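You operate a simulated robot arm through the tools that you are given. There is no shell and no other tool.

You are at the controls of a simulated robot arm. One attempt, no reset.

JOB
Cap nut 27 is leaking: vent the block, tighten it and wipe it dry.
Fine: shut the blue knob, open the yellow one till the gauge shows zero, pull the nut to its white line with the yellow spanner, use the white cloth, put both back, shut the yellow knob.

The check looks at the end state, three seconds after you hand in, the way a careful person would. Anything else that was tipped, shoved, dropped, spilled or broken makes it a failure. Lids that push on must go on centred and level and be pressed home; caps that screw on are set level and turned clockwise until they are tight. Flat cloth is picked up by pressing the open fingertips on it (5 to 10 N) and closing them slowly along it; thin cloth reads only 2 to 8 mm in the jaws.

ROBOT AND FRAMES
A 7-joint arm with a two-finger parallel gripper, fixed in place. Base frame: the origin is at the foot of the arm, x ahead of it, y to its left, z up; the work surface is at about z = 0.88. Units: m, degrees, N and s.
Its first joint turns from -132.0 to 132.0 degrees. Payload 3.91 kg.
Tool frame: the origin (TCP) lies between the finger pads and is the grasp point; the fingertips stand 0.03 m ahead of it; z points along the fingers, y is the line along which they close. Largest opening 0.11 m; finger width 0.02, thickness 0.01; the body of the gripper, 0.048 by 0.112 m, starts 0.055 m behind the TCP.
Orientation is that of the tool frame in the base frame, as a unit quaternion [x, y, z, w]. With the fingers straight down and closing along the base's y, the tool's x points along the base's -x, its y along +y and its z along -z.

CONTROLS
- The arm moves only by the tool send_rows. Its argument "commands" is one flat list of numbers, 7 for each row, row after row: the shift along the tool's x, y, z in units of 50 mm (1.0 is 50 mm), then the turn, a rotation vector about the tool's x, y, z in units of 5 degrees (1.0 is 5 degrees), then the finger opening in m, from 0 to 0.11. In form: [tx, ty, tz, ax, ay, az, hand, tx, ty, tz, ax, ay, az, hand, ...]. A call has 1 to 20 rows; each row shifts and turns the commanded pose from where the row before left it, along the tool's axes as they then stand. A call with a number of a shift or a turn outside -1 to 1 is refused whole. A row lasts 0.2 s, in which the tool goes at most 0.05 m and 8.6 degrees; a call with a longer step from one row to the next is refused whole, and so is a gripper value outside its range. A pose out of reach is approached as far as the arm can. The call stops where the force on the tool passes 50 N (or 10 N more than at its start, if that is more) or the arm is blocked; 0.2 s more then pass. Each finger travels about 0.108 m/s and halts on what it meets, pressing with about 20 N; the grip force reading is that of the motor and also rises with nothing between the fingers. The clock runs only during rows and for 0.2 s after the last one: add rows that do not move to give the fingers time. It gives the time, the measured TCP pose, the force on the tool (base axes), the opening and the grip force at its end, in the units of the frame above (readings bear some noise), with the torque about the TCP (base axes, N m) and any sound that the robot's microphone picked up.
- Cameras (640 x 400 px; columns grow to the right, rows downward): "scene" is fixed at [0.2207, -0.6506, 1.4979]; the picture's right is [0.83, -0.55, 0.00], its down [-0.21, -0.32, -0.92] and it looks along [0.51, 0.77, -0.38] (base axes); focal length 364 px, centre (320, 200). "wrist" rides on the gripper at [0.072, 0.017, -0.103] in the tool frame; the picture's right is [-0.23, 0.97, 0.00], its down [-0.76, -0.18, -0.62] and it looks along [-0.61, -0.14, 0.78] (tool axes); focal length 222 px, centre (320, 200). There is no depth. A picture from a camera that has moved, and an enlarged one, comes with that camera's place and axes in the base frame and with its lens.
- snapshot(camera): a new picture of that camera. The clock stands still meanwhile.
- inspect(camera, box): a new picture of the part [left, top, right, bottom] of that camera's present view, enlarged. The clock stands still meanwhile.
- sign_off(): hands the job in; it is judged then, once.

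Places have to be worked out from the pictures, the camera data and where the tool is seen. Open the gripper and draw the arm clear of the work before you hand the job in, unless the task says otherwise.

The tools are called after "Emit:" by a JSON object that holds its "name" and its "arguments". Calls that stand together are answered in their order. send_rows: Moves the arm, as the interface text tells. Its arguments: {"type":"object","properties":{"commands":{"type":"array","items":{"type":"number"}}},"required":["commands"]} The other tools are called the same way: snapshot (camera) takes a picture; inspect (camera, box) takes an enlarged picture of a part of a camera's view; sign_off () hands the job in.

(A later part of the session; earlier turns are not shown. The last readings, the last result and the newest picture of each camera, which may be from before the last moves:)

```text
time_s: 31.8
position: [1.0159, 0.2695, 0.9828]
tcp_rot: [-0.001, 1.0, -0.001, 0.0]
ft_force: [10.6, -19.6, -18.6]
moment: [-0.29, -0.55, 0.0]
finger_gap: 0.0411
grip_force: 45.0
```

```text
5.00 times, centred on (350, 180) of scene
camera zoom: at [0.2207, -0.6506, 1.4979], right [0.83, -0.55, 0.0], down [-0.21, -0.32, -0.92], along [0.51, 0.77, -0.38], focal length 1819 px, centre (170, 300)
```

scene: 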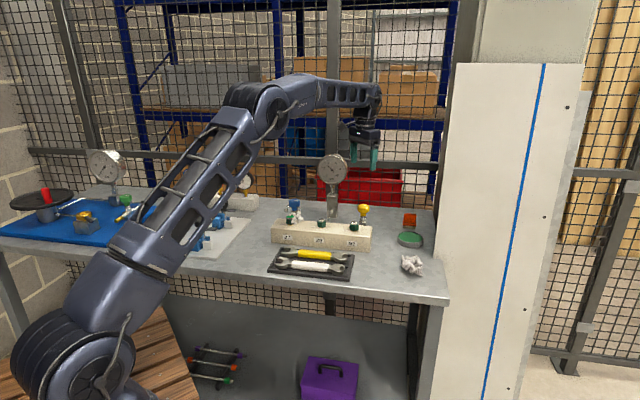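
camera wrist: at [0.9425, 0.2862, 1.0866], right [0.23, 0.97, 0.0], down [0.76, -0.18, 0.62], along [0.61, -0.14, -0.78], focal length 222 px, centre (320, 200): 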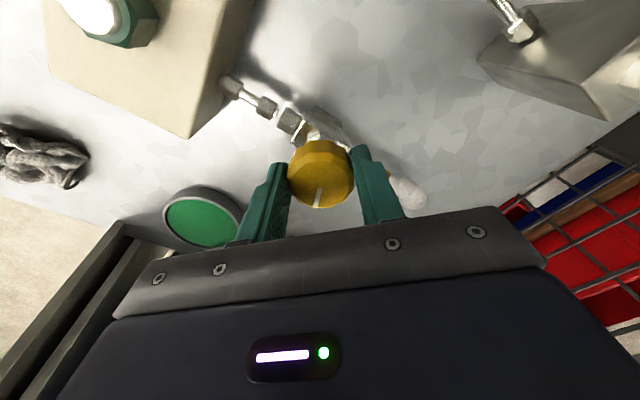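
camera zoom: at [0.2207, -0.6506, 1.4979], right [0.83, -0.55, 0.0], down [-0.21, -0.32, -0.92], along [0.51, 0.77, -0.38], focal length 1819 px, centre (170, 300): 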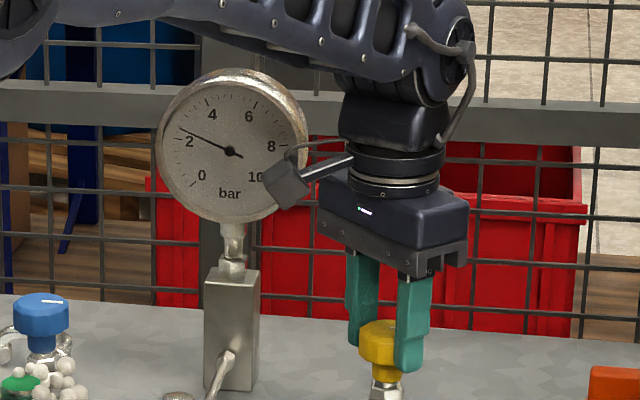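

The vent works: gas puffs from the outlet and the gauge is near 2. I'll relieve forces slightly and open a bit further.

Emit:
{"name": "send_rows", "arguments": {"commands": [-0.01, -0.02, 0.015, 0, 0, 0, 0.03, 0, 0, 0, 0, 0, -1, 0.03, 0, 0, 0, 0, 0, -1, 0.03, 0, 0, 0, 0, 0, 0, 0.03]}}

Emit:
{"name": "inspect", "arguments": {"camera": "scene", "box": [300, 140, 400, 220]}}

```text
time_s: 32.8
position: [1.0158, 0.2683, 0.9847]
tcp_rot: [-0.088, 0.996, 0.0, 0.0]
ft_force: [16.3, -9.8, -12.0]
moment: [-0.03, -0.68, 0.04]
finger_gap: 0.0412
grip_force: 45.2
```

```text
5.00 times, centred on (350, 180) of scene
camera zoom: at [0.2207, -0.6506, 1.4979], right [0.83, -0.55, 0.0], down [-0.21, -0.32, -0.92], along [0.51, 0.77, -0.38], focal length 1819 px, centre (170, 300)
```

zoom: 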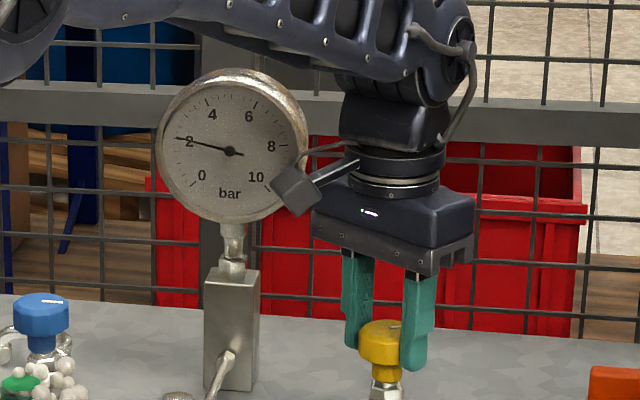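

Gauge is at 2 and falling. I'll open further counter-clockwise in a few more steps with a small side-force correction.

Emit:
{"name": "send_rows", "arguments": {"commands": [-0.018, -0.015, 0, 0, 0, 0, 0.03, 0, 0, 0, 0, 0, -1, 0.03, 0, 0, 0, 0, 0, -1, 0.03, 0, 0, 0, 0, 0, -1, 0.03, 0, 0, 0, 0, 0, -1, 0.03, 0, 0, 0, 0, 0, 0, 0.03]}}

Emit:
{"name": "inspect", "arguments": {"camera": "scene", "box": [300, 140, 400, 220]}}

```text
time_s: 34.2
position: [1.0159, 0.2676, 0.9839]
tcp_rot: [-0.26, 0.965, 0.0, -0.001]
ft_force: [-2.3, -12.5, -8.1]
moment: [-0.66, 0.26, 0.04]
finger_gap: 0.0412
grip_force: 44.9
```

```text
5.00 times, centred on (350, 180) of scene
camera zoom: at [0.2207, -0.6506, 1.4979], right [0.83, -0.55, 0.0], down [-0.21, -0.32, -0.92], along [0.51, 0.77, -0.38], focal length 1819 px, centre (170, 300)
```

zoom: 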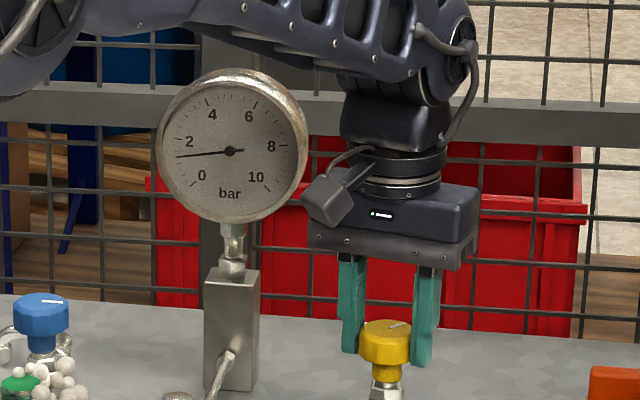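

Gauge is near 1.2 bar at 50° open. I'll continue to about 80° open and then let it bleed.

Emit:
{"name": "send_rows", "arguments": {"commands": [0, -0.015, 0.01, 0, 0, 0, 0.03, 0, 0, 0, 0, 0, -1, 0.03, 0, 0, 0, 0, 0, -1, 0.03, 0, 0, 0, 0, 0, -1, 0.03, 0, 0, 0, 0, 0, -1, 0.03, 0, 0, 0, 0, 0, -1, 0.03, 0, 0, 0, 0, 0, 0, 0.03, 0, 0, 0, 0, 0, 0, 0.03, 0, 0, 0, 0, 0, 0, 0.03, 0, 0, 0, 0, 0, 0, 0.03, 0, 0, 0, 0, 0, 0, 0.03]}}

Emit:
{"name": "inspect", "arguments": {"camera": "scene", "box": [300, 140, 400, 220]}}

Emit:
{"name": "snapshot", "arguments": {"camera": "wrist"}}

```text
time_s: 36.6
position: [1.0163, 0.2683, 0.984]
tcp_rot: [-0.462, 0.887, 0.001, 0.0]
ft_force: [-9.7, -7.3, 1.4]
moment: [-0.75, 0.62, 0.04]
finger_gap: 0.0413
grip_force: 44.7
```

```text
5.00 times, centred on (350, 180) of scene
camera zoom: at [0.2207, -0.6506, 1.4979], right [0.83, -0.55, 0.0], down [-0.21, -0.32, -0.92], along [0.51, 0.77, -0.38], focal length 1819 px, centre (170, 300)
```

zoom: 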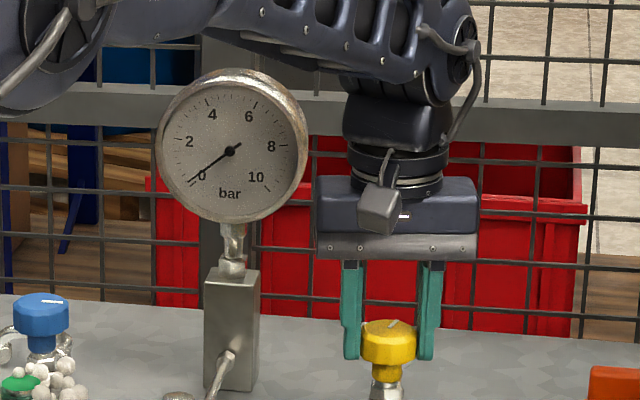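

```text
taken
camera wrist: at [0.9606, 0.2174, 1.0868], right [-0.67, 0.74, 0.0], down [0.58, 0.52, 0.62], along [0.46, 0.42, -0.78], focal length 222 px, centre (320, 200)
```

wrist: 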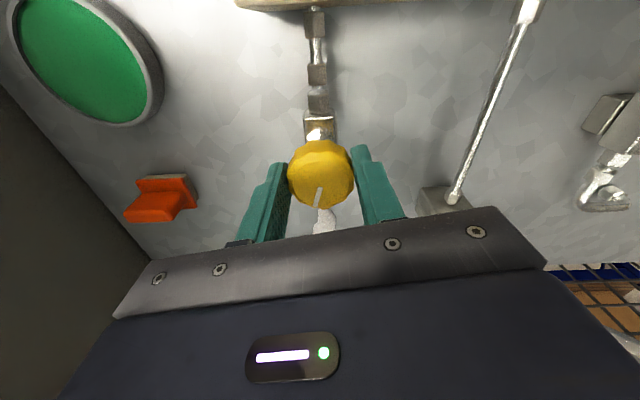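

The gauge needle rests at zero, with the yellow knob about 75° open. I'll release it, lift clear and move back over the tool tray.

Emit:
{"name": "send_rows", "arguments": {"commands": [0, 0, 0, 0, 0, 0, 0.05, 0, 0, 0, 0, 0, 0, 0.085, 0, 0, 0, 0, 0, 0, 0.085, 0, 0, -0.8, 0, 0, 0, 0.085, 0, 0, -1, 0, 0, 0, 0.085, 0, 0, -1, 0, 0, 0, 0.085, 0.637, 0.515, -0.2, 0, 0, 0, 0.085, 0.637, 0.515, 0, 0, 0, 0, 0.085, 0.637, 0.515, 0, 0, 0, 0, 0.085, 0.637, 0.515, 0, 0, 0, 0, 0.085, 0.637, 0.515, 0, 0, 0, 0, 0.085, 0.637, 0.515, 0, 0, 0, 0, 0.085, 0, 0, 0, 0, 0, 0, 0.085]}}

Emit:
{"name": "inspect", "arguments": {"camera": "scene", "box": [300, 140, 400, 220]}}

Emit:
{"name": "snapshot", "arguments": {"camera": "scene"}}

```text
time_s: 39.4
position: [0.7795, 0.1986, 1.1332]
tcp_rot: [-0.462, 0.887, -0.001, 0.0]
ft_force: [0.6, -0.4, 0.2]
moment: [0.0, 0.01, 0.03]
finger_gap: 0.0851
grip_force: 0.1
```

```text
5.00 times, centred on (350, 180) of scene
camera zoom: at [0.2207, -0.6506, 1.4979], right [0.83, -0.55, 0.0], down [-0.21, -0.32, -0.92], along [0.51, 0.77, -0.38], focal length 1819 px, centre (170, 300)
```

zoom: 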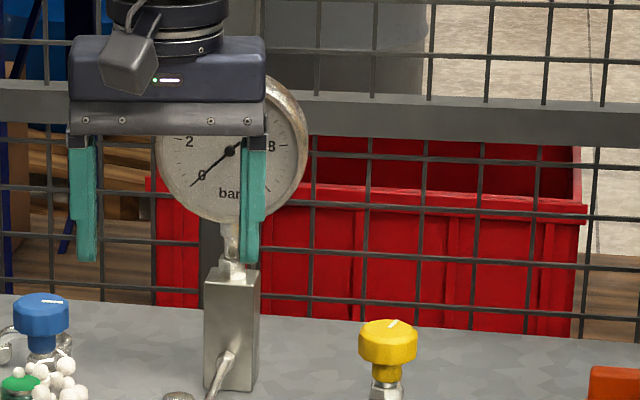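

```text
taken
```

scene: 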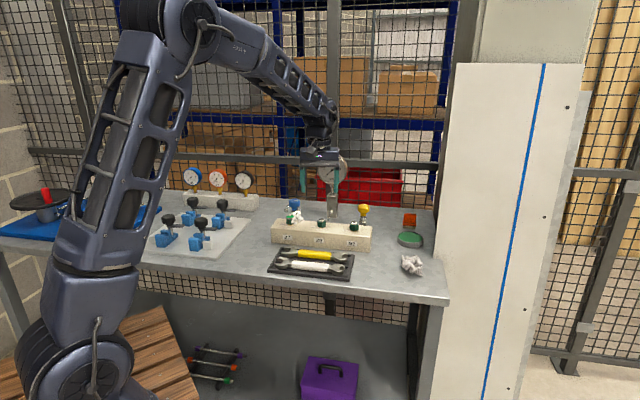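

Gauge holds zero. I'll rotate the tool 100° so the fingers line up across the spanner, then look straight at the tray.

Emit:
{"name": "send_rows", "arguments": {"commands": [0, 0, 0, 0, 0, 1, 0.085, 0, 0, 0, 0, 0, 1, 0.085, 0, 0, 0, 0, 0, 1, 0.085, 0, 0, 0, 0, 0, 1, 0.085, 0, 0, 0, 0, 0, 1, 0.085, 0, 0, 0, 0, 0, 1, 0.085, 0, 0, 0, 0, 0, 1, 0.085, 0, 0, 0, 0, 0, 1, 0.085, 0, 0, 0, 0, 0, 1, 0.085, 0, 0, 0, 0, 0, 1, 0.085, 0, 0, 0, 0, 0, 1, 0.085, 0, 0, 0, 0, 0, 1, 0.085, 0, 0, 0, 0, 0, 1, 0.085, 0, 0, 0, 0, 0, 1, 0.085, 0, 0, 0, 0, 0, 1, 0.085, 0, 0, 0, 0, 0, 1, 0.085, 0, 0, 0, 0, 0, 1, 0.085, 0, 0, 0, 0, 0, 1, 0.085, 0, 0, 0, 0, 0, 1, 0.085, 0, 0, 0, 0, 0, 1, 0.085]}}

Emit:
{"name": "snapshot", "arguments": {"camera": "wrist"}}

Emit:
{"name": "inspect", "arguments": {"camera": "wrist", "box": [230, 40, 410, 200]}}

```text
time_s: 43.6
position: [0.7781, 0.1994, 1.1341]
tcp_rot: [0.383, 0.924, 0.0, 0.0]
ft_force: [0.7, 0.4, -0.4]
moment: [-0.03, -0.01, -0.03]
finger_gap: 0.085
grip_force: 0.0
```

```text
taken
camera wrist: at [0.7396, 0.2623, 1.2367], right [0.85, 0.53, 0.0], down [0.41, -0.66, 0.62], along [0.33, -0.53, -0.78], focal length 222 px, centre (320, 200)
```

wrist: 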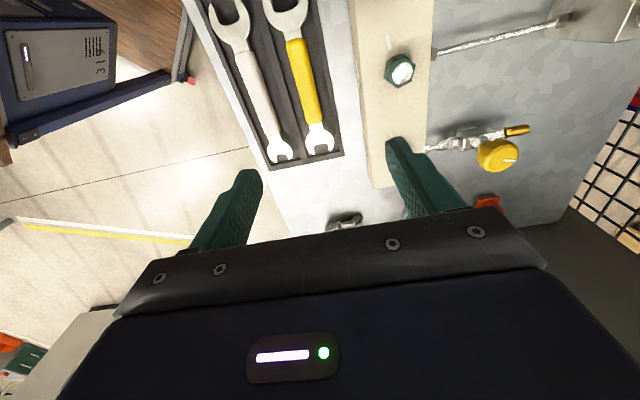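

```text
2.50 times, centred on (320, 120) of wrist
camera zoom: at [0.7396, 0.2623, 1.2367], right [0.85, 0.53, 0.0], down [0.41, -0.66, 0.62], along [0.33, -0.53, -0.78], focal length 555 px, centre (320, 400)
```

zoom: 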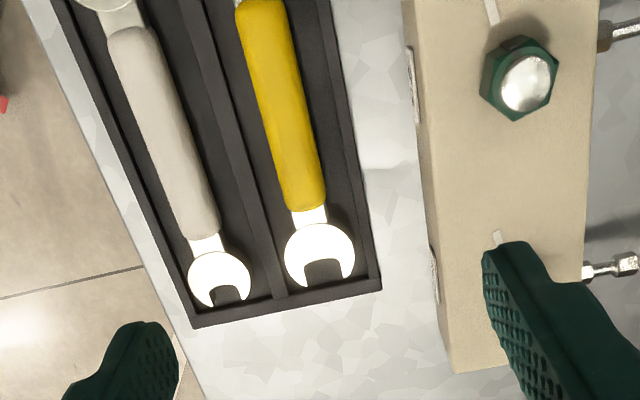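

I need to judge which jaw fits nut 27, so I'll slide the view 10 cm along the tray toward nut 27's end.

Emit:
{"name": "send_rows", "arguments": {"commands": [0.7, 0, 0, 0, 0, 0, 0.085, 0.7, 0, 0, 0, 0, 0, 0.085, 0.7, 0, 0, 0, 0, 0, 0.085, 0, 0, 0, 0, 0, 0, 0.085]}}

Emit:
{"name": "snapshot", "arguments": {"camera": "wrist"}}

Emit:
{"name": "inspect", "arguments": {"camera": "wrist", "box": [220, 40, 400, 200]}}

Emit:
{"name": "inspect", "arguments": {"camera": "wrist", "box": [250, 60, 330, 130]}}

Emit:
{"name": "inspect", "arguments": {"camera": "wrist", "box": [340, 50, 430, 130]}}

```text
time_s: 44.6
position: [0.7051, 0.2734, 1.1332]
tcp_rot: [0.383, 0.924, 0.0, 0.0]
ft_force: [-0.1, 0.2, -0.1]
moment: [0.03, 0.01, 0.02]
finger_gap: 0.0849
grip_force: 0.0
```

```text
taken
camera wrist: at [0.6646, 0.3361, 1.2367], right [0.85, 0.53, 0.0], down [0.41, -0.66, 0.62], along [0.33, -0.53, -0.78], focal length 222 px, centre (320, 200)
```

wrist: 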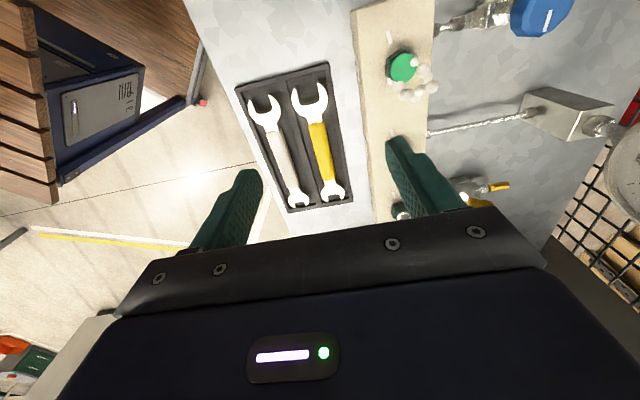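

```text
2.50 times, centred on (310, 120) of wrist
camera zoom: at [0.6646, 0.3361, 1.2367], right [0.85, 0.53, 0.0], down [0.41, -0.66, 0.62], along [0.33, -0.53, -0.78], focal length 555 px, centre (345, 400)
```

zoom: 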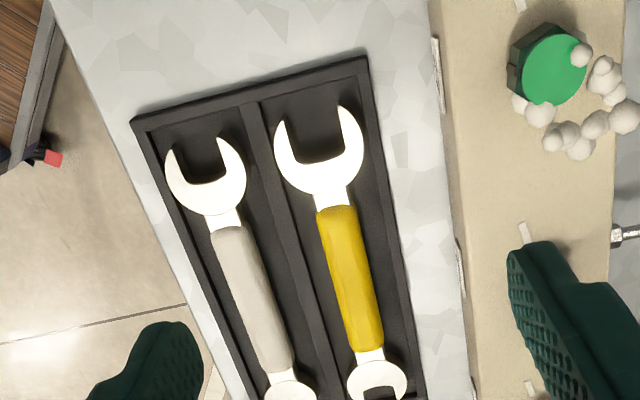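

```text
5.71 times, centred on (290, 95) of wrist
camera zoom: at [0.6646, 0.3361, 1.2367], right [0.85, 0.53, 0.0], down [0.41, -0.66, 0.62], along [0.33, -0.53, -0.78], focal length 1269 px, centre (491, 800)
```

zoom: 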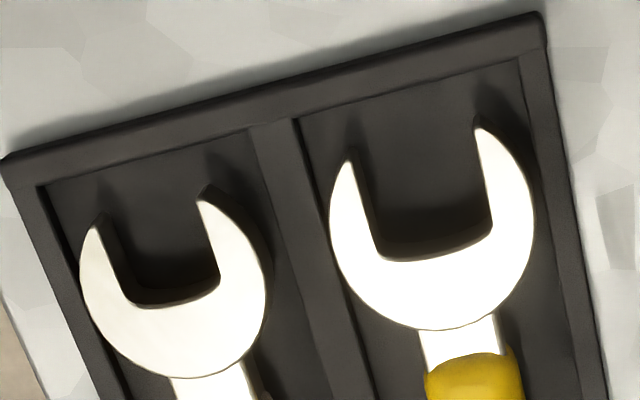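

```text
5.00 times, centred on (385, 90) of wrist
camera zoom: at [0.6646, 0.3361, 1.2367], right [0.85, 0.53, 0.0], down [0.41, -0.66, 0.62], along [0.33, -0.53, -0.78], focal length 1111 px, centre (-5, 750)
```

zoom: 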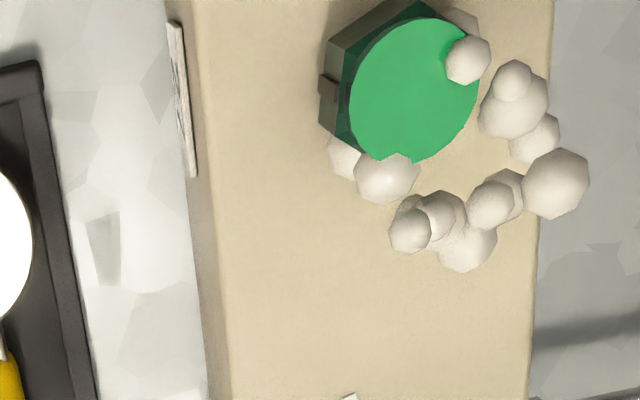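

The yellow spanner's large jaw opens about 30 mm and the small one about 25 mm; the nut measures roughly 28–30 mm. I'll look at the nut and block sharply from the scene camera to fix heights.

Emit:
{"name": "inspect", "arguments": {"camera": "scene", "box": [266, 200, 316, 250]}}

Emit:
{"name": "inspect", "arguments": {"camera": "scene", "box": [330, 200, 380, 255]}}

Emit:
{"name": "inspect", "arguments": {"camera": "scene", "box": [265, 238, 360, 284]}}

```text
8.00 times, centred on (291, 225) of scene
camera zoom: at [0.2207, -0.6506, 1.4979], right [0.83, -0.55, 0.0], down [-0.21, -0.32, -0.92], along [0.51, 0.77, -0.38], focal length 2910 px, centre (552, 0)
```

zoom: 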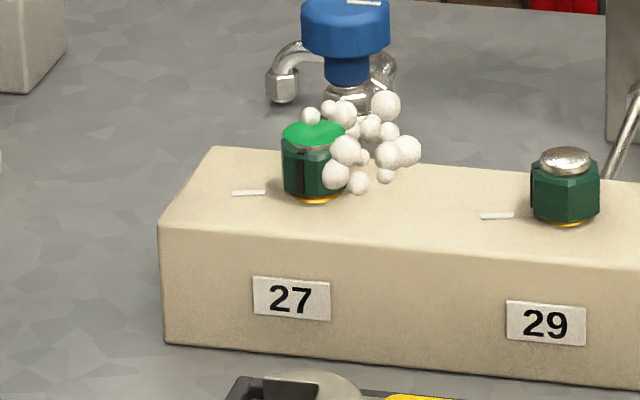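

```text
7.27 times, centred on (355, 228) of scene
camera zoom: at [0.2207, -0.6506, 1.4979], right [0.83, -0.55, 0.0], down [-0.21, -0.32, -0.92], along [0.51, 0.77, -0.38], focal length 2646 px, centre (66, 0)
```

zoom: 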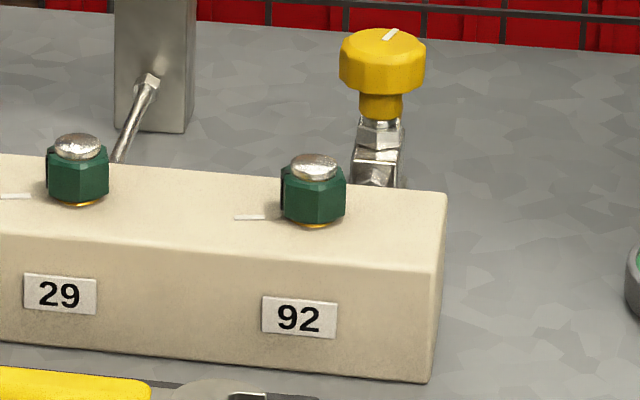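

```text
6.74 times, centred on (312, 261) of scene
camera zoom: at [0.2207, -0.6506, 1.4979], right [0.83, -0.55, 0.0], down [-0.21, -0.32, -0.92], along [0.51, 0.77, -0.38], focal length 2451 px, centre (370, -211)
```

zoom: 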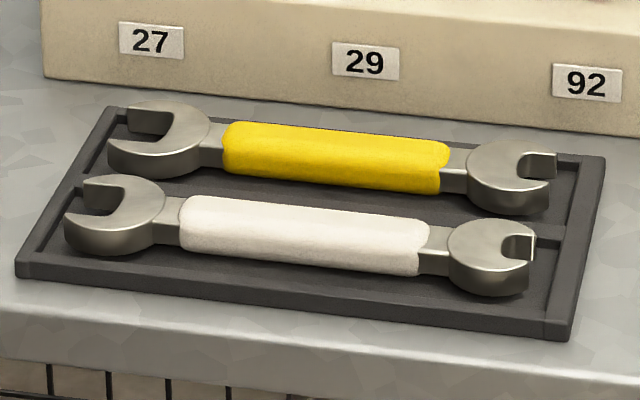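

The black stripe on nut 27 is turned short of its white line (29 and 92 are aligned), so it needs a clockwise turn. I'll take a steeper close view over the nuts to measure hex size, hex orientation and stripe angle.

Emit:
{"name": "send_rows", "arguments": {"commands": [-0.23, 0.62, 0.33, 0, 0, 0, 0.11, -0.23, 0.62, 0.33, 0, 0, 0, 0.11, -0.23, 0.62, 0.33, 0, 0, 0, 0.11, 0, 0, 0, 0, 0, 0, 0.11]}}

Emit:
{"name": "snapshot", "arguments": {"camera": "wrist"}}

Emit:
{"name": "inspect", "arguments": {"camera": "wrist", "box": [280, 50, 370, 110]}}

Emit:
{"name": "inspect", "arguments": {"camera": "wrist", "box": [290, 110, 370, 180]}}

```text
time_s: 45.6
position: [0.7962, 0.315, 1.083]
tcp_rot: [0.383, 0.924, 0.0, 0.0]
ft_force: [0.3, 0.0, 0.3]
moment: [0.03, -0.02, 0.0]
finger_gap: 0.1101
grip_force: 0.0
```

```text
taken
camera wrist: at [0.7557, 0.3778, 1.1855], right [0.85, 0.53, 0.0], down [0.41, -0.66, 0.62], along [0.33, -0.53, -0.78], focal length 222 px, centre (320, 200)
```

wrist: 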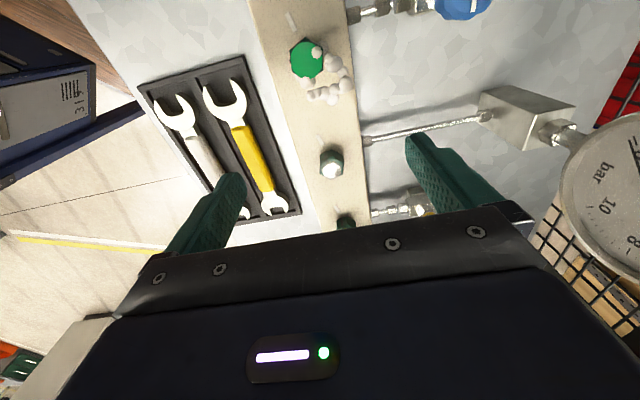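

```text
6.67 times, centred on (325, 80) of wrist
camera zoom: at [0.7557, 0.3778, 1.1855], right [0.85, 0.53, 0.0], down [0.41, -0.66, 0.62], along [0.33, -0.53, -0.78], focal length 1481 px, centre (287, 1000)
```

zoom: 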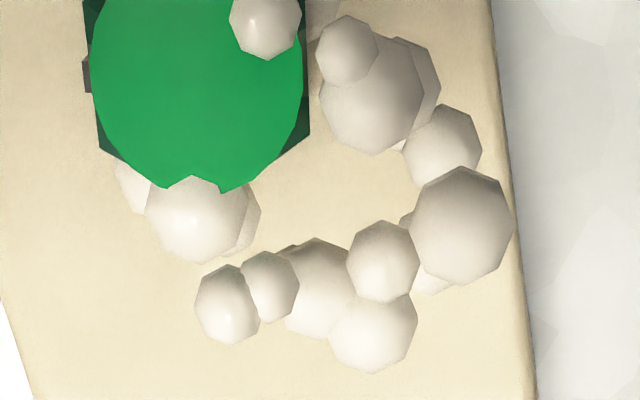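

```text
5.71 times, centred on (330, 145) of wrist
camera zoom: at [0.7557, 0.3778, 1.1855], right [0.85, 0.53, 0.0], down [0.41, -0.66, 0.62], along [0.33, -0.53, -0.78], focal length 1269 px, centre (263, 514)
```

zoom: 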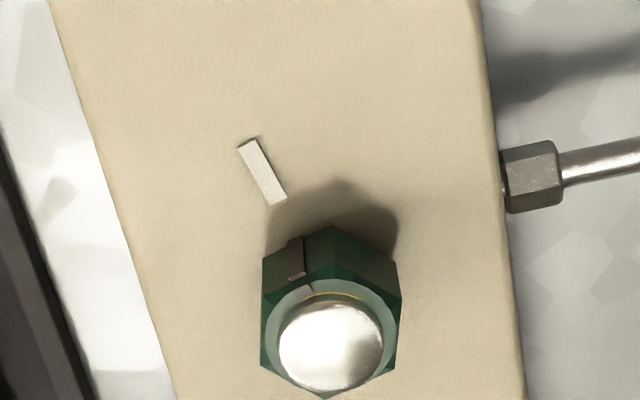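

Now it's clear: each nut has a rib on one flat; nut 27's rib faces azimuth ≈216° and its white line lies at ≈152°, so about 60° clockwise is needed. The nut is ≈28 mm across flats, so the spanner's large (≈30 mm) jaw fits. I'll move over the tray and rotate the tool the long way round so the later turn stays within comfortable wrist range.

Emit:
{"name": "send_rows", "arguments": {"commands": [-0.41, -0.74, -0.2, 0, 0, 0, 0.09, -0.41, -0.74, -0.2, 0, 0, 0, 0.09, -0.41, -0.74, -0.2, 0, 0, 0, 0.09, 0, 0, 0, 0, 0, -1, 0.09, 0, 0, 0, 0, 0, -1, 0.09, 0, 0, 0, 0, 0, -1, 0.09, 0, 0, 0, 0, 0, -1, 0.09, 0, 0, 0, 0, 0, -1, 0.09, 0, 0, 0, 0, 0, -1, 0.09, 0, 0, 0, 0, 0, -1, 0.09, 0, 0, 0, 0, 0, -1, 0.09, 0, 0, 0, 0, 0, -1, 0.09, 0, 0, 0, 0, 0, -1, 0.09, 0, 0, 0, 0, 0, -1, 0.09, 0, 0, 0, 0, 0, -1, 0.09, 0, 0, 0, 0, 0, -1, 0.09, 0, 0, 0, 0, 0, -1, 0.09, 0, 0, 0, 0, 0, -1, 0.09, 0, 0, 0, 0, 0, -1, 0.09, 0, 0, 0, 0, 0, -1, 0.09]}}

Emit:
{"name": "send_rows", "arguments": {"commands": [0, 0, 0, 0, 0, -1, 0.09, 0, 0, 0, 0, 0, -1, 0.09, 0, 0, 0, 0, 0, -1, 0.09, 0, 0, 0, 0, 0, -1, 0.09, 0, 0, 0, 0, 0, -1, 0.09, 0, 0, 0, 0, 0, -1, 0.09, 0, 0, 0, 0, 0, -1, 0.09, 0, 0, 0, 0, 0, -1, 0.09, 0, 0, 0, 0, 0, -1, 0.09, 0, 0, 0, 0, 0, -1, 0.09, 0, 0, 0, 0, 0, -1, 0.09, 0, 0, 0, 0, 0, -1, 0.09, 0, 0, 0, 0, 0, -1, 0.09, 0, 0, 0, 0, 0, -1, 0.09, 0, 0, 0, 0, 0, -1, 0.09, 0, 0, 0, 0, 0, -1, 0.09, 0, 0, 0, 0, 0, -1, 0.09, 0, 0, 0, 0, 0, -1, 0.09, 0, 0, 0, 0, 0, -1, 0.09, 0, 0, 0, 0, 0, 0, 0.09]}}

Emit:
{"name": "snapshot", "arguments": {"camera": "wrist"}}

Emit:
{"name": "inspect", "arguments": {"camera": "wrist", "box": [230, 20, 410, 190]}}

```text
time_s: 49.8
position: [0.7601, 0.1938, 1.1151]
tcp_rot: [-0.343, 0.939, 0.0, 0.0]
ft_force: [0.2, -0.6, -0.1]
moment: [0.02, 0.01, -0.02]
finger_gap: 0.0902
grip_force: 0.0
```

```text
time_s: 54.0
position: [0.7614, 0.1917, 1.1141]
tcp_rot: [0.924, -0.382, 0.0, 0.0]
ft_force: [0.4, -0.2, 0.0]
moment: [-0.01, -0.01, -0.01]
finger_gap: 0.0898
grip_force: 0.1
```

```text
taken
camera wrist: at [0.7995, 0.1298, 1.2172], right [-0.85, -0.53, 0.0], down [-0.41, 0.66, 0.62], along [-0.33, 0.53, -0.78], focal length 222 px, centre (320, 200)
```

wrist: 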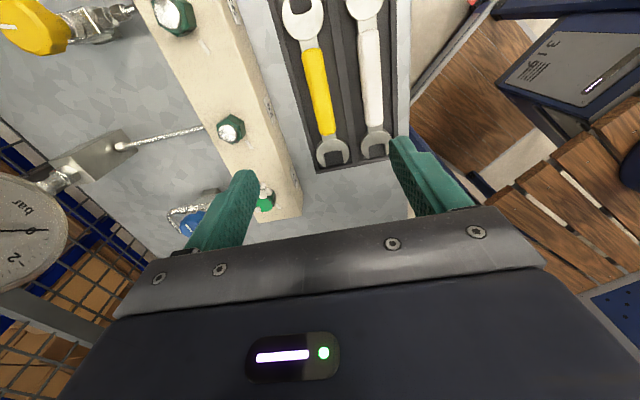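

```text
2.35 times, centred on (320, 105) of wrist
camera zoom: at [0.7995, 0.1298, 1.2172], right [-0.85, -0.53, 0.0], down [-0.41, 0.66, 0.62], along [-0.33, 0.53, -0.78], focal length 523 px, centre (320, 424)
```

zoom: 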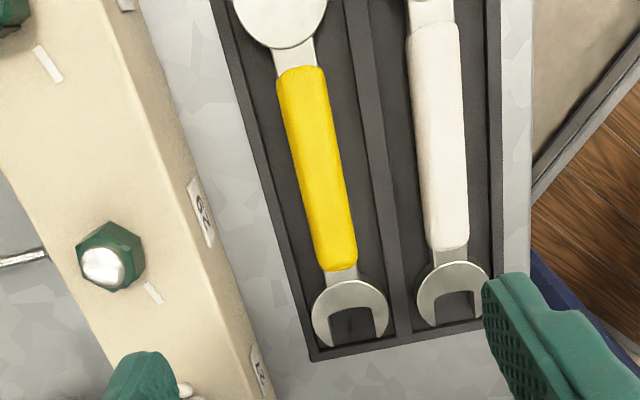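

The tool is now above the spanner handle with the fingers across it. I'll descend to about 3 cm above with a narrower opening and check alignment.

Emit:
{"name": "send_rows", "arguments": {"commands": [0, 0, 0.8, 0, 0, 0, 0.065, 0, 0, 0.8, 0, 0, 0, 0.065, 0, 0, 0.8, 0, 0, 0, 0.065, 0, 0, 0.6, 0, 0, 0, 0.065, 0, 0, 0, 0, 0, 0, 0.065]}}

Emit:
{"name": "snapshot", "arguments": {"camera": "wrist"}}

Emit:
{"name": "inspect", "arguments": {"camera": "wrist", "box": [240, 60, 400, 230]}}

Emit:
{"name": "inspect", "arguments": {"camera": "scene", "box": [250, 200, 370, 290]}}

```text
time_s: 55.2
position: [0.7594, 0.1924, 0.964]
tcp_rot: [0.924, -0.383, 0.0, 0.0]
ft_force: [-0.5, 0.2, -0.6]
moment: [-0.02, 0.0, 0.0]
finger_gap: 0.0649
grip_force: 0.1
```

```text
taken
camera wrist: at [0.7985, 0.1289, 1.0666], right [-0.85, -0.53, 0.0], down [-0.41, 0.66, 0.62], along [-0.33, 0.53, -0.78], focal length 222 px, centre (320, 200)
```

wrist: 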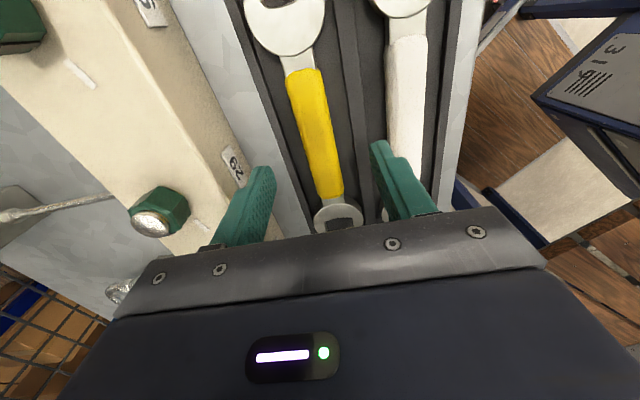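

```text
2.35 times, centred on (320, 145) of wrist
camera zoom: at [0.7985, 0.1289, 1.0666], right [-0.85, -0.53, 0.0], down [-0.41, 0.66, 0.62], along [-0.33, 0.53, -0.78], focal length 523 px, centre (320, 329)
```

zoom: 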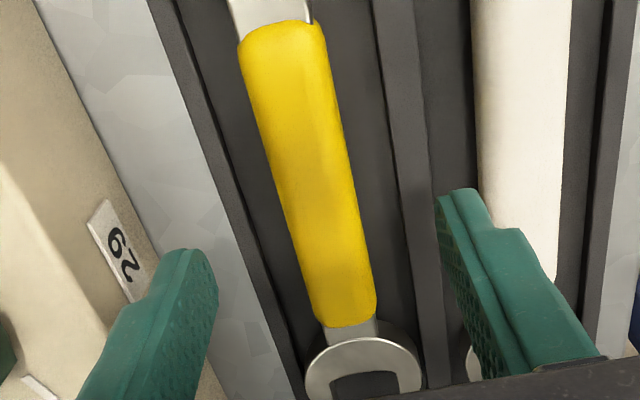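

```text
4.44 times, centred on (310, 245) of scene
camera zoom: at [0.2207, -0.6506, 1.4979], right [0.83, -0.55, 0.0], down [-0.21, -0.32, -0.92], along [0.51, 0.77, -0.38], focal length 1617 px, centre (364, 0)
```

zoom: 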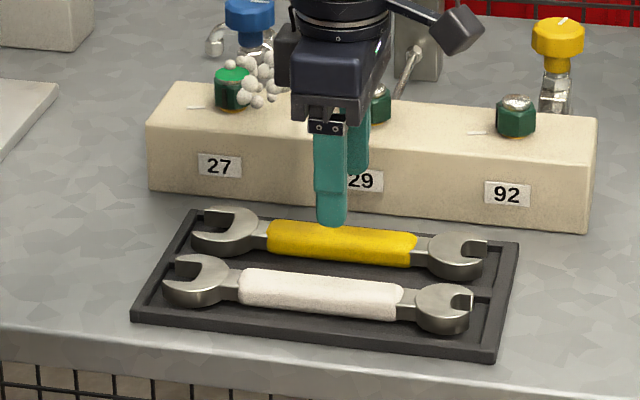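

The handle is centred under the TCP. The tray's divider limits how low the tips can go, so I'll descend in small steps watching for light contact.

Emit:
{"name": "send_rows", "arguments": {"commands": [0, 0, 0.3, 0, 0, 0.1, 0.05, 0, 0, 0.3, 0, 0, 0.1, 0.05, 0, 0, 0.1, 0, 0, 0, 0.05, 0, 0, 0, 0, 0, 0, 0.05]}}

Emit:
{"name": "inspect", "arguments": {"camera": "scene", "box": [275, 210, 355, 280]}}

Emit:
{"name": "inspect", "arguments": {"camera": "wrist", "box": [240, 60, 400, 230]}}

```text
time_s: 56.2
position: [0.7607, 0.1926, 0.9297]
tcp_rot: [0.921, -0.39, 0.0, 0.0]
ft_force: [0.7, -0.2, -0.3]
moment: [-0.01, 0.0, 0.0]
finger_gap: 0.0503
grip_force: 0.0
```

```text
5.71 times, centred on (315, 245) of scene
camera zoom: at [0.2207, -0.6506, 1.4979], right [0.83, -0.55, 0.0], down [-0.21, -0.32, -0.92], along [0.51, 0.77, -0.38], focal length 2079 px, centre (349, -57)
```

zoom: 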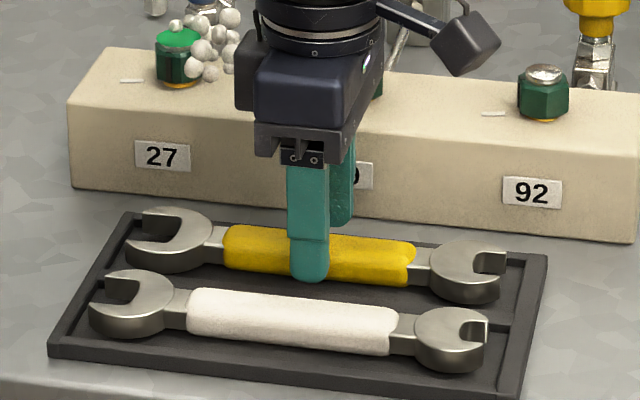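

```text
2.35 times, centred on (320, 145) of wrist
camera zoom: at [0.7985, 0.1293, 1.032], right [-0.86, -0.51, 0.0], down [-0.4, 0.67, 0.62], along [-0.32, 0.53, -0.78], focal length 523 px, centre (320, 329)
```

zoom: 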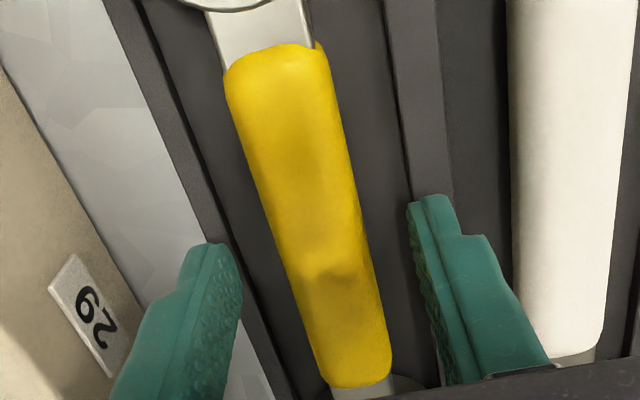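

Fingers straddle the handle nicely. Stepping down a few millimetres.

Emit:
{"name": "send_rows", "arguments": {"commands": [0, 0, 0.05, 0, 0, 0, 0.05, 0, 0, 0.05, 0, 0, 0, 0.05, 0, 0, 0, 0, 0, 0, 0.05]}}

Emit:
{"name": "send_rows", "arguments": {"commands": [0, 0, 0.03, 0, 0, 0, 0.05, 0, 0, 0, 0, 0, 0, 0.05]}}

```text
time_s: 57.0
position: [0.7609, 0.1915, 0.9239]
tcp_rot: [0.92, -0.391, 0.0, 0.001]
ft_force: [0.7, 0.3, -0.1]
moment: [0.03, 0.02, 0.02]
finger_gap: 0.05
grip_force: 0.1
```

```text
time_s: 57.6
position: [0.761, 0.1933, 0.9234]
tcp_rot: [0.921, -0.39, 0.0, 0.0]
ft_force: [-0.2, 0.4, 0.7]
moment: [0.04, 0.0, 0.01]
finger_gap: 0.0501
grip_force: 0.1
```

No contact yet; continuing down in 1.5 mm steps.

Emit:
{"name": "send_rows", "arguments": {"commands": [0, 0, 0.03, 0, 0, 0, 0.05, 0, 0, 0, 0, 0, 0, 0.05]}}

Emit:
{"name": "send_rows", "arguments": {"commands": [0, 0, 0.03, 0, 0, 0, 0.05, 0, 0, 0, 0, 0, 0, 0.05]}}

Emit:
{"name": "inspect", "arguments": {"camera": "scene", "box": [295, 225, 335, 265]}}

```text
time_s: 58.2
position: [0.7624, 0.1931, 0.9214]
tcp_rot: [0.921, -0.39, 0.0, 0.001]
ft_force: [0.1, -0.2, -0.2]
moment: [-0.01, -0.01, -0.01]
finger_gap: 0.0502
grip_force: 0.1
```

```text
time_s: 58.8
position: [0.7602, 0.1931, 0.921]
tcp_rot: [0.92, -0.391, 0.0, -0.001]
ft_force: [0.8, -0.9, 16.5]
moment: [-0.3, 0.38, 0.09]
finger_gap: 0.0501
grip_force: 0.1
```

```text
10.00 times, centred on (315, 245) of scene
camera zoom: at [0.2207, -0.6506, 1.4979], right [0.83, -0.55, 0.0], down [-0.21, -0.32, -0.92], along [0.51, 0.77, -0.38], focal length 3638 px, centre (370, -250)
```

zoom: 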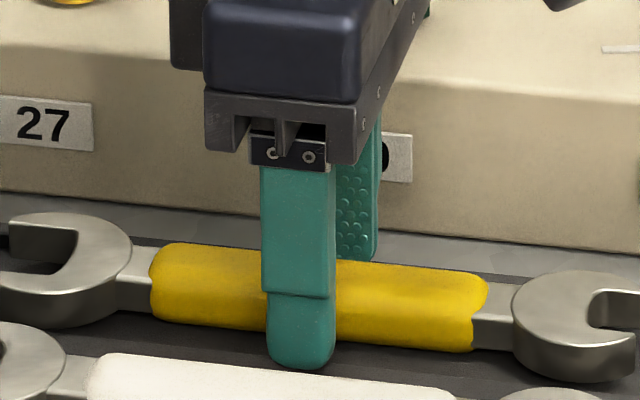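

Light contact: the tips met the tray divider at z ≈ 0.8905. I'll back off 1.5 mm and close on the handle.

Emit:
{"name": "send_rows", "arguments": {"commands": [0, 0, -0.035, 0, 0, 0, 0.05, 0, 0, 0, 0, 0, 0, 0.04, 0, 0, 0, 0, 0, 0, 0.03, 0, 0, 0, 0, 0, 0, 0.02, 0, 0, 0, 0, 0, 0, 0.01, 0, 0, 0, 0, 0, 0, 0.01]}}

Emit:
{"name": "inspect", "arguments": {"camera": "scene", "box": [295, 225, 335, 265]}}

Emit:
{"name": "inspect", "arguments": {"camera": "wrist", "box": [240, 60, 400, 230]}}

```text
time_s: 60.2
position: [0.7603, 0.1921, 0.9219]
tcp_rot: [0.921, -0.39, 0.0, 0.0]
ft_force: [0.0, 0.3, 0.1]
moment: [-0.02, -0.01, -0.03]
finger_gap: 0.0259
grip_force: 20.0
```

```text
10.00 times, centred on (315, 245) of scene
camera zoom: at [0.2207, -0.6506, 1.4979], right [0.83, -0.55, 0.0], down [-0.21, -0.32, -0.92], along [0.51, 0.77, -0.38], focal length 3638 px, centre (370, -250)
```

zoom: 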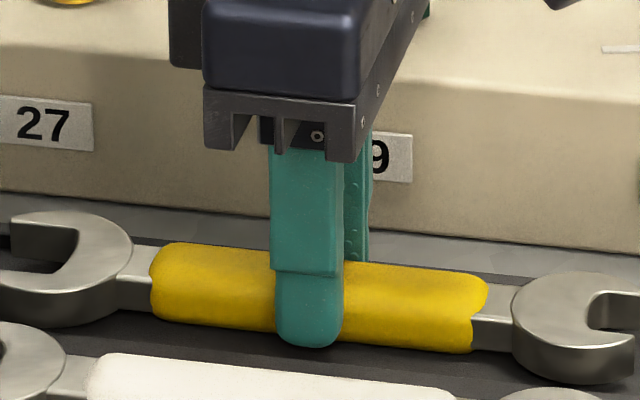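

```text
2.35 times, centred on (320, 145) of wrist
camera zoom: at [0.7978, 0.1292, 1.0239], right [-0.86, -0.51, 0.0], down [-0.4, 0.67, 0.62], along [-0.32, 0.53, -0.78], focal length 523 px, centre (320, 329)
```

zoom: 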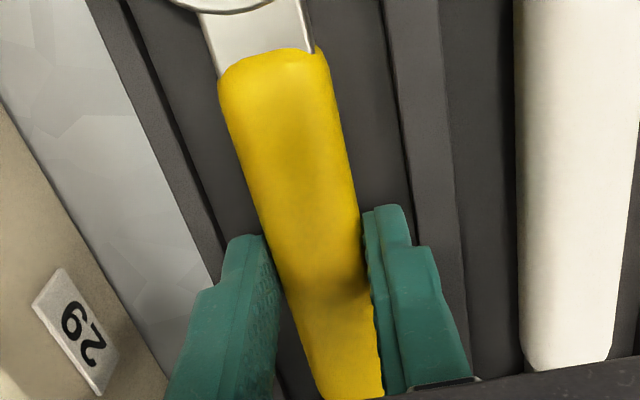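

The spanner handle is gripped (25.9 mm). I'll lift it straight up slowly and check that it hangs level.

Emit:
{"name": "send_rows", "arguments": {"commands": [0, 0, -0.1, 0, 0, 0, 0.01, 0, 0, -0.2, 0, 0, 0, 0.01, 0, 0, -0.4, 0, 0, 0, 0.01, 0, 0, -0.5, 0, 0, 0, 0.01, 0, 0, -0.5, 0, 0, 0, 0.01, 0, 0, -0.3, 0, 0, 0, 0.01, 0, 0, 0, 0, 0, 0, 0.01]}}

Emit:
{"name": "snapshot", "arguments": {"camera": "wrist"}}

Emit:
{"name": "inspect", "arguments": {"camera": "scene", "box": [260, 180, 380, 280]}}

```text
time_s: 61.8
position: [0.7605, 0.1935, 1.0202]
tcp_rot: [0.92, -0.391, -0.001, 0.001]
ft_force: [0.0, -0.1, -2.5]
moment: [0.0, -0.04, 0.0]
finger_gap: 0.0257
grip_force: 20.3
```

```text
taken
camera wrist: at [0.7985, 0.1301, 1.1232], right [-0.86, -0.51, 0.0], down [-0.4, 0.67, 0.62], along [-0.32, 0.53, -0.78], focal length 222 px, centre (320, 200)
```

wrist: 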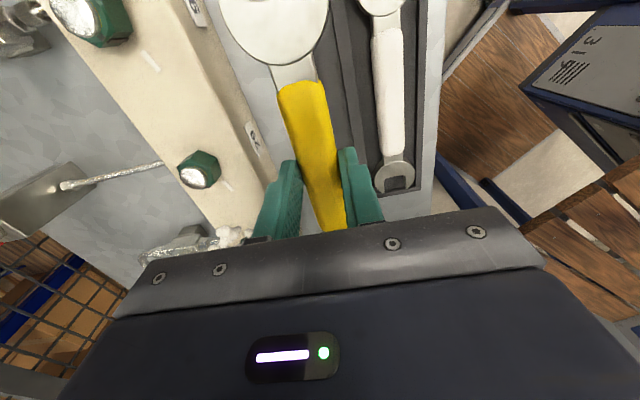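

```text
4.00 times, centred on (320, 230) of scene
camera zoom: at [0.2207, -0.6506, 1.4979], right [0.83, -0.55, 0.0], down [-0.21, -0.32, -0.92], along [0.51, 0.77, -0.38], focal length 1455 px, centre (320, 80)
```

zoom: 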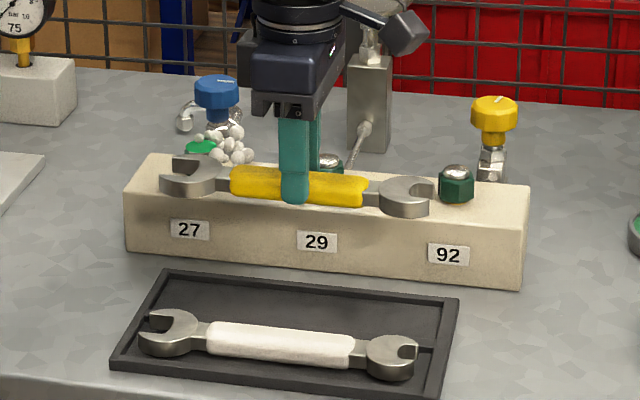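

The spanner is held level (2.5 N). I'll turn it so that its big jaw points at azimuth ≈66° (parallel to a pair of nut flats), staying above everything, then move to a stand-off in front of nut 27.

Emit:
{"name": "send_rows", "arguments": {"commands": [0, 0, -0.2, 0, 0, 1, 0.01, 0, 0, 0, 0, 0, 1, 0.01, 0, 0, 0, 0, 0, 1, 0.01, 0, 0, 0, 0, 0, 1, 0.01, 0, 0, 0, 0, 0, 1, 0.01, 0, 0, 0, 0, 0, 1, 0.01, 0, 0, 0, 0, 0, 1, 0.01, 0, 0, 0, 0, 0, 1, 0.01, 0, 0, 0, 0, 0, 1, 0.01, 0, 0, 0, 0, 0, 1, 0.01, 0, 0, 0, 0, 0, 1, 0.01, 0, 0, 0, 0, 0, 1, 0.01, 0, 0, 0, 0, 0, 1, 0.01, 0, 0, 0, 0, 0, 0.6, 0.01, -0.03, 0.635, 0, 0, 0, 0, 0.01, -0.03, 0.635, 0, 0, 0, 0, 0.01, 0, 0, 0, 0, 0, 0, 0.01, 0, 0, 0, 0, 0, 0, 0.01]}}

Emit:
{"name": "snapshot", "arguments": {"camera": "wrist"}}

Emit:
{"name": "inspect", "arguments": {"camera": "scene", "box": [240, 180, 360, 280]}}

```text
time_s: 65.6
position: [0.7052, 0.2234, 1.0314]
tcp_rot: [-0.545, 0.839, 0.0, -0.001]
ft_force: [-0.1, 0.1, -2.6]
moment: [-0.02, -0.01, 0.02]
finger_gap: 0.0256
grip_force: 20.4
```

```text
taken
camera wrist: at [0.6598, 0.1632, 1.1339], right [-0.8, 0.6, 0.0], down [0.47, 0.62, 0.62], along [0.38, 0.5, -0.78], focal length 222 px, centre (320, 200)
```

wrist: 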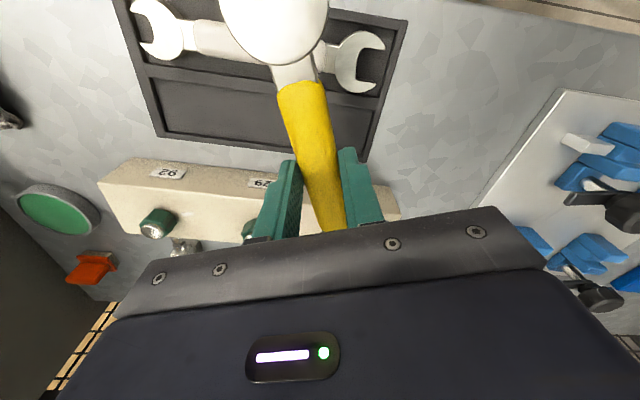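

```text
4.00 times, centred on (300, 230) of scene
camera zoom: at [0.2207, -0.6506, 1.4979], right [0.83, -0.55, 0.0], down [-0.21, -0.32, -0.92], along [0.51, 0.77, -0.38], focal length 1455 px, centre (400, 80)
```

zoom: 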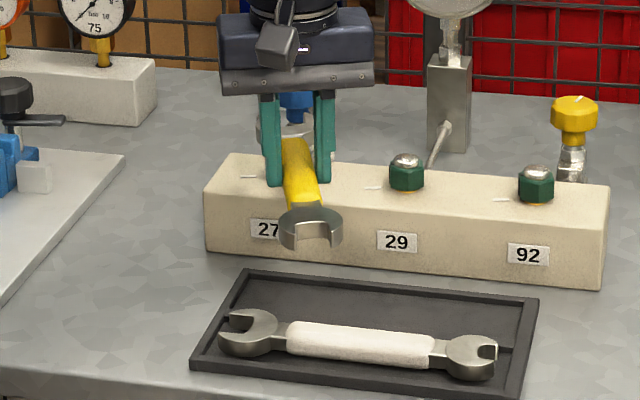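

From this side the gripper hides nut 27 from the scene camera. I'll instead approach with the handle pointing toward -x (azimuth 186°, jaw at 6°, also parallel to a pair of flats), where the jaw and nut stay visible, and the 60° sweep remains clear of the clamps.

Emit:
{"name": "send_rows", "arguments": {"commands": [0, 0, 0, 0, 0, 1, 0.01, 0, 0, 0, 0, 0, 1, 0.01, 0, 0, 0, 0, 0, 1, 0.01, 0, 0, 0, 0, 0, 1, 0.01, 0, 0, 0, 0, 0, 1, 0.01, 0, 0, 0, 0, 0, 1, 0.01, 0, 0, 0, 0, 0, 1, 0.01, 0, 0, 0, 0, 0, 1, 0.01, 0, 0, 0, 0, 0, 1, 0.01, 0, 0, 0, 0, 0, 1, 0.01, 0, 0, 0, 0, 0, 1, 0.01, 0, 0, 0, 0, 0, 1, 0.01, 0.478, 0.801, 0, 0, 0, 0, 0.01, 0.478, 0.801, 0, 0, 0, 0, 0.01, 0.478, 0.801, 0, 0, 0, 0, 0.01, 0, 0, 0, 0, 0, 0, 0.01, 0, 0, 0, 0, 0, 0, 0.01]}}

Emit:
{"name": "inspect", "arguments": {"camera": "scene", "box": [230, 180, 330, 260]}}

Emit:
{"name": "snapshot", "arguments": {"camera": "scene"}}

```text
time_s: 69.2
position: [0.619, 0.3338, 1.0302]
tcp_rot: [-0.052, 0.999, 0.0, -0.001]
ft_force: [-1.0, 0.0, -2.2]
moment: [0.01, -0.02, 0.0]
finger_gap: 0.0254
grip_force: 19.4
```

```text
5.00 times, centred on (280, 220) of scene
camera zoom: at [0.2207, -0.6506, 1.4979], right [0.83, -0.55, 0.0], down [-0.21, -0.32, -0.92], along [0.51, 0.77, -0.38], focal length 1819 px, centre (520, 100)
```

zoom: 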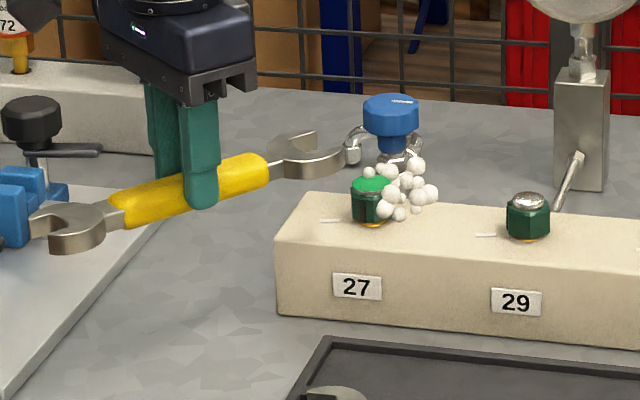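

```text
taken
```

scene: 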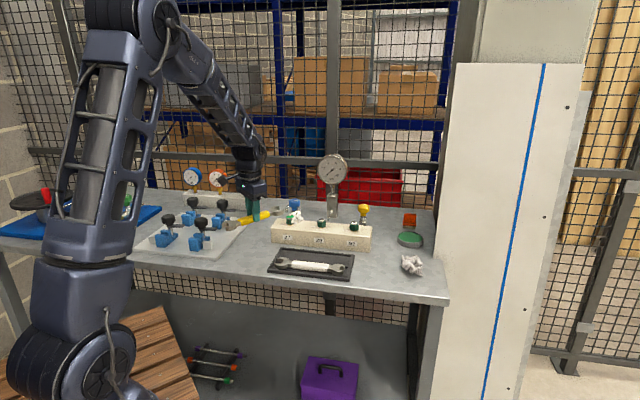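

The spanner's big jaw is level and visible to the left of nut 27. I'll lower it to nut height at this stand-off and check the alignment.

Emit:
{"name": "send_rows", "arguments": {"commands": [0, 0, 0.35, 0, 0, 0, 0.01, 0, 0, 0.35, 0, 0, 0, 0.01, 0, 0, 0.25, 0, 0, 0, 0.01, 0, 0, 0, 0, 0, 0, 0.01, 0, 0, 0, 0, 0, 0, 0.01]}}

Emit:
{"name": "inspect", "arguments": {"camera": "scene", "box": [255, 195, 315, 240]}}

```text
time_s: 70.4
position: [0.6198, 0.332, 0.9853]
tcp_rot: [-0.053, 0.999, 0.0, 0.0]
ft_force: [0.2, 0.1, -3.3]
moment: [-0.02, 0.02, 0.04]
finger_gap: 0.0258
grip_force: 19.8
```

```text
8.89 times, centred on (285, 218) of scene
camera zoom: at [0.2207, -0.6506, 1.4979], right [0.83, -0.55, 0.0], down [-0.21, -0.32, -0.92], along [0.51, 0.77, -0.38], focal length 3234 px, centre (631, 44)
```

zoom: 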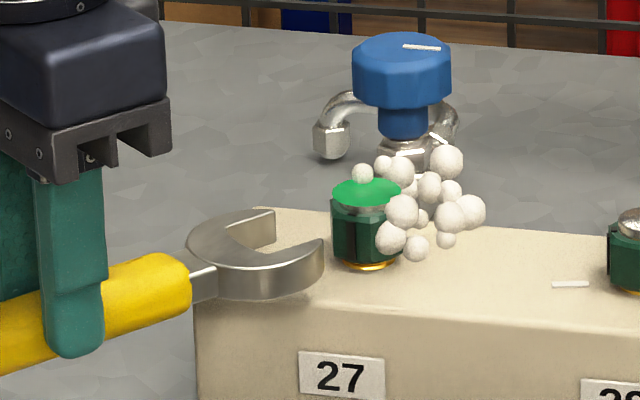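

Excellent view. The jaw is slightly high and about 3 mm off the nut's axis; let me enlarge more to measure precisely.

Emit:
{"name": "inspect", "arguments": {"camera": "scene", "box": [270, 205, 302, 229]}}

```text
16.00 times, centred on (286, 217) of scene
camera zoom: at [0.2207, -0.6506, 1.4979], right [0.83, -0.55, 0.0], down [-0.21, -0.32, -0.92], along [0.51, 0.77, -0.38], focal length 5821 px, centre (864, -72)
```

zoom: 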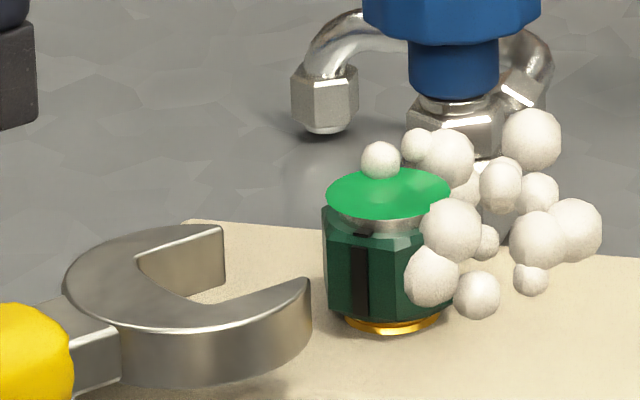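

The rib faces azimuth ≈212°, so I'll set the jaw axis to about 4°, drop 5 mm to mid-hex height and shift about 7 mm sideways to line the jaw up with the nut centre, then recheck.

Emit:
{"name": "send_rows", "arguments": {"commands": [0, 0, 0, 0, 0, 0.4, 0.01, -0.042, 0.148, 0.05, 0, 0, 0, 0.01, 0, 0, 0.05, 0, 0, 0, 0.01, 0, 0, 0, 0, 0, 0, 0.01, 0, 0, 0, 0, 0, 0, 0.01]}}

Emit:
{"name": "inspect", "arguments": {"camera": "scene", "box": [270, 205, 302, 229]}}

```text
time_s: 71.6
position: [0.6206, 0.3412, 0.9777]
tcp_rot: [-0.035, 0.999, -0.001, 0.0]
ft_force: [0.8, 0.1, -2.6]
moment: [0.02, 0.02, -0.01]
finger_gap: 0.0256
grip_force: 19.7
```

```text
16.00 times, centred on (286, 217) of scene
camera zoom: at [0.2207, -0.6506, 1.4979], right [0.83, -0.55, 0.0], down [-0.21, -0.32, -0.92], along [0.51, 0.77, -0.38], focal length 5821 px, centre (864, -72)
```

zoom: 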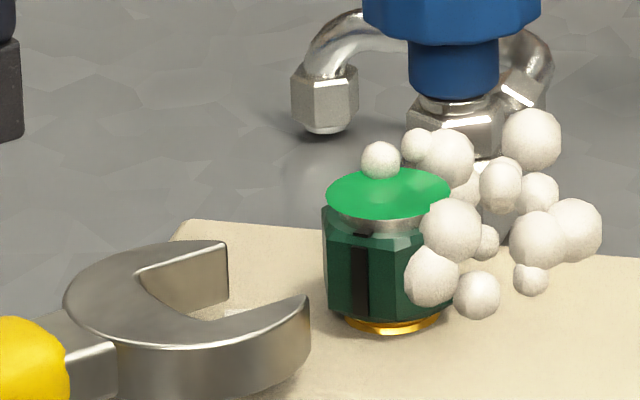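

Alignment looks good now. I'll advance 18 mm toward the nut and check before the jaw straddles the flats.

Emit:
{"name": "send_rows", "arguments": {"commands": [-0.12, 0, 0, 0, 0, 0, 0.01, -0.12, 0, 0, 0, 0, 0, 0.01, -0.12, 0, 0, 0, 0, 0, 0.01, 0, 0, 0, 0, 0, 0, 0.01]}}

Emit:
{"name": "inspect", "arguments": {"camera": "scene", "box": [270, 205, 302, 229]}}

```text
time_s: 72.6
position: [0.6377, 0.3422, 0.9795]
tcp_rot: [-0.035, 0.999, 0.0, 0.0]
ft_force: [-0.1, -0.4, -2.3]
moment: [0.0, 0.02, -0.02]
finger_gap: 0.0259
grip_force: 20.1
```

```text
16.00 times, centred on (286, 217) of scene
camera zoom: at [0.2207, -0.6506, 1.4979], right [0.83, -0.55, 0.0], down [-0.21, -0.32, -0.92], along [0.51, 0.77, -0.38], focal length 5821 px, centre (864, -72)
```

zoom: 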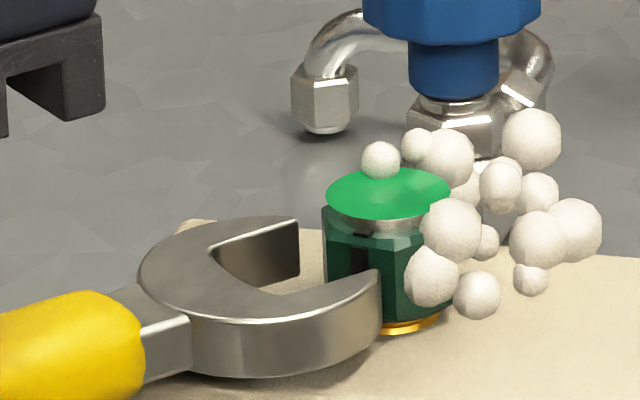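

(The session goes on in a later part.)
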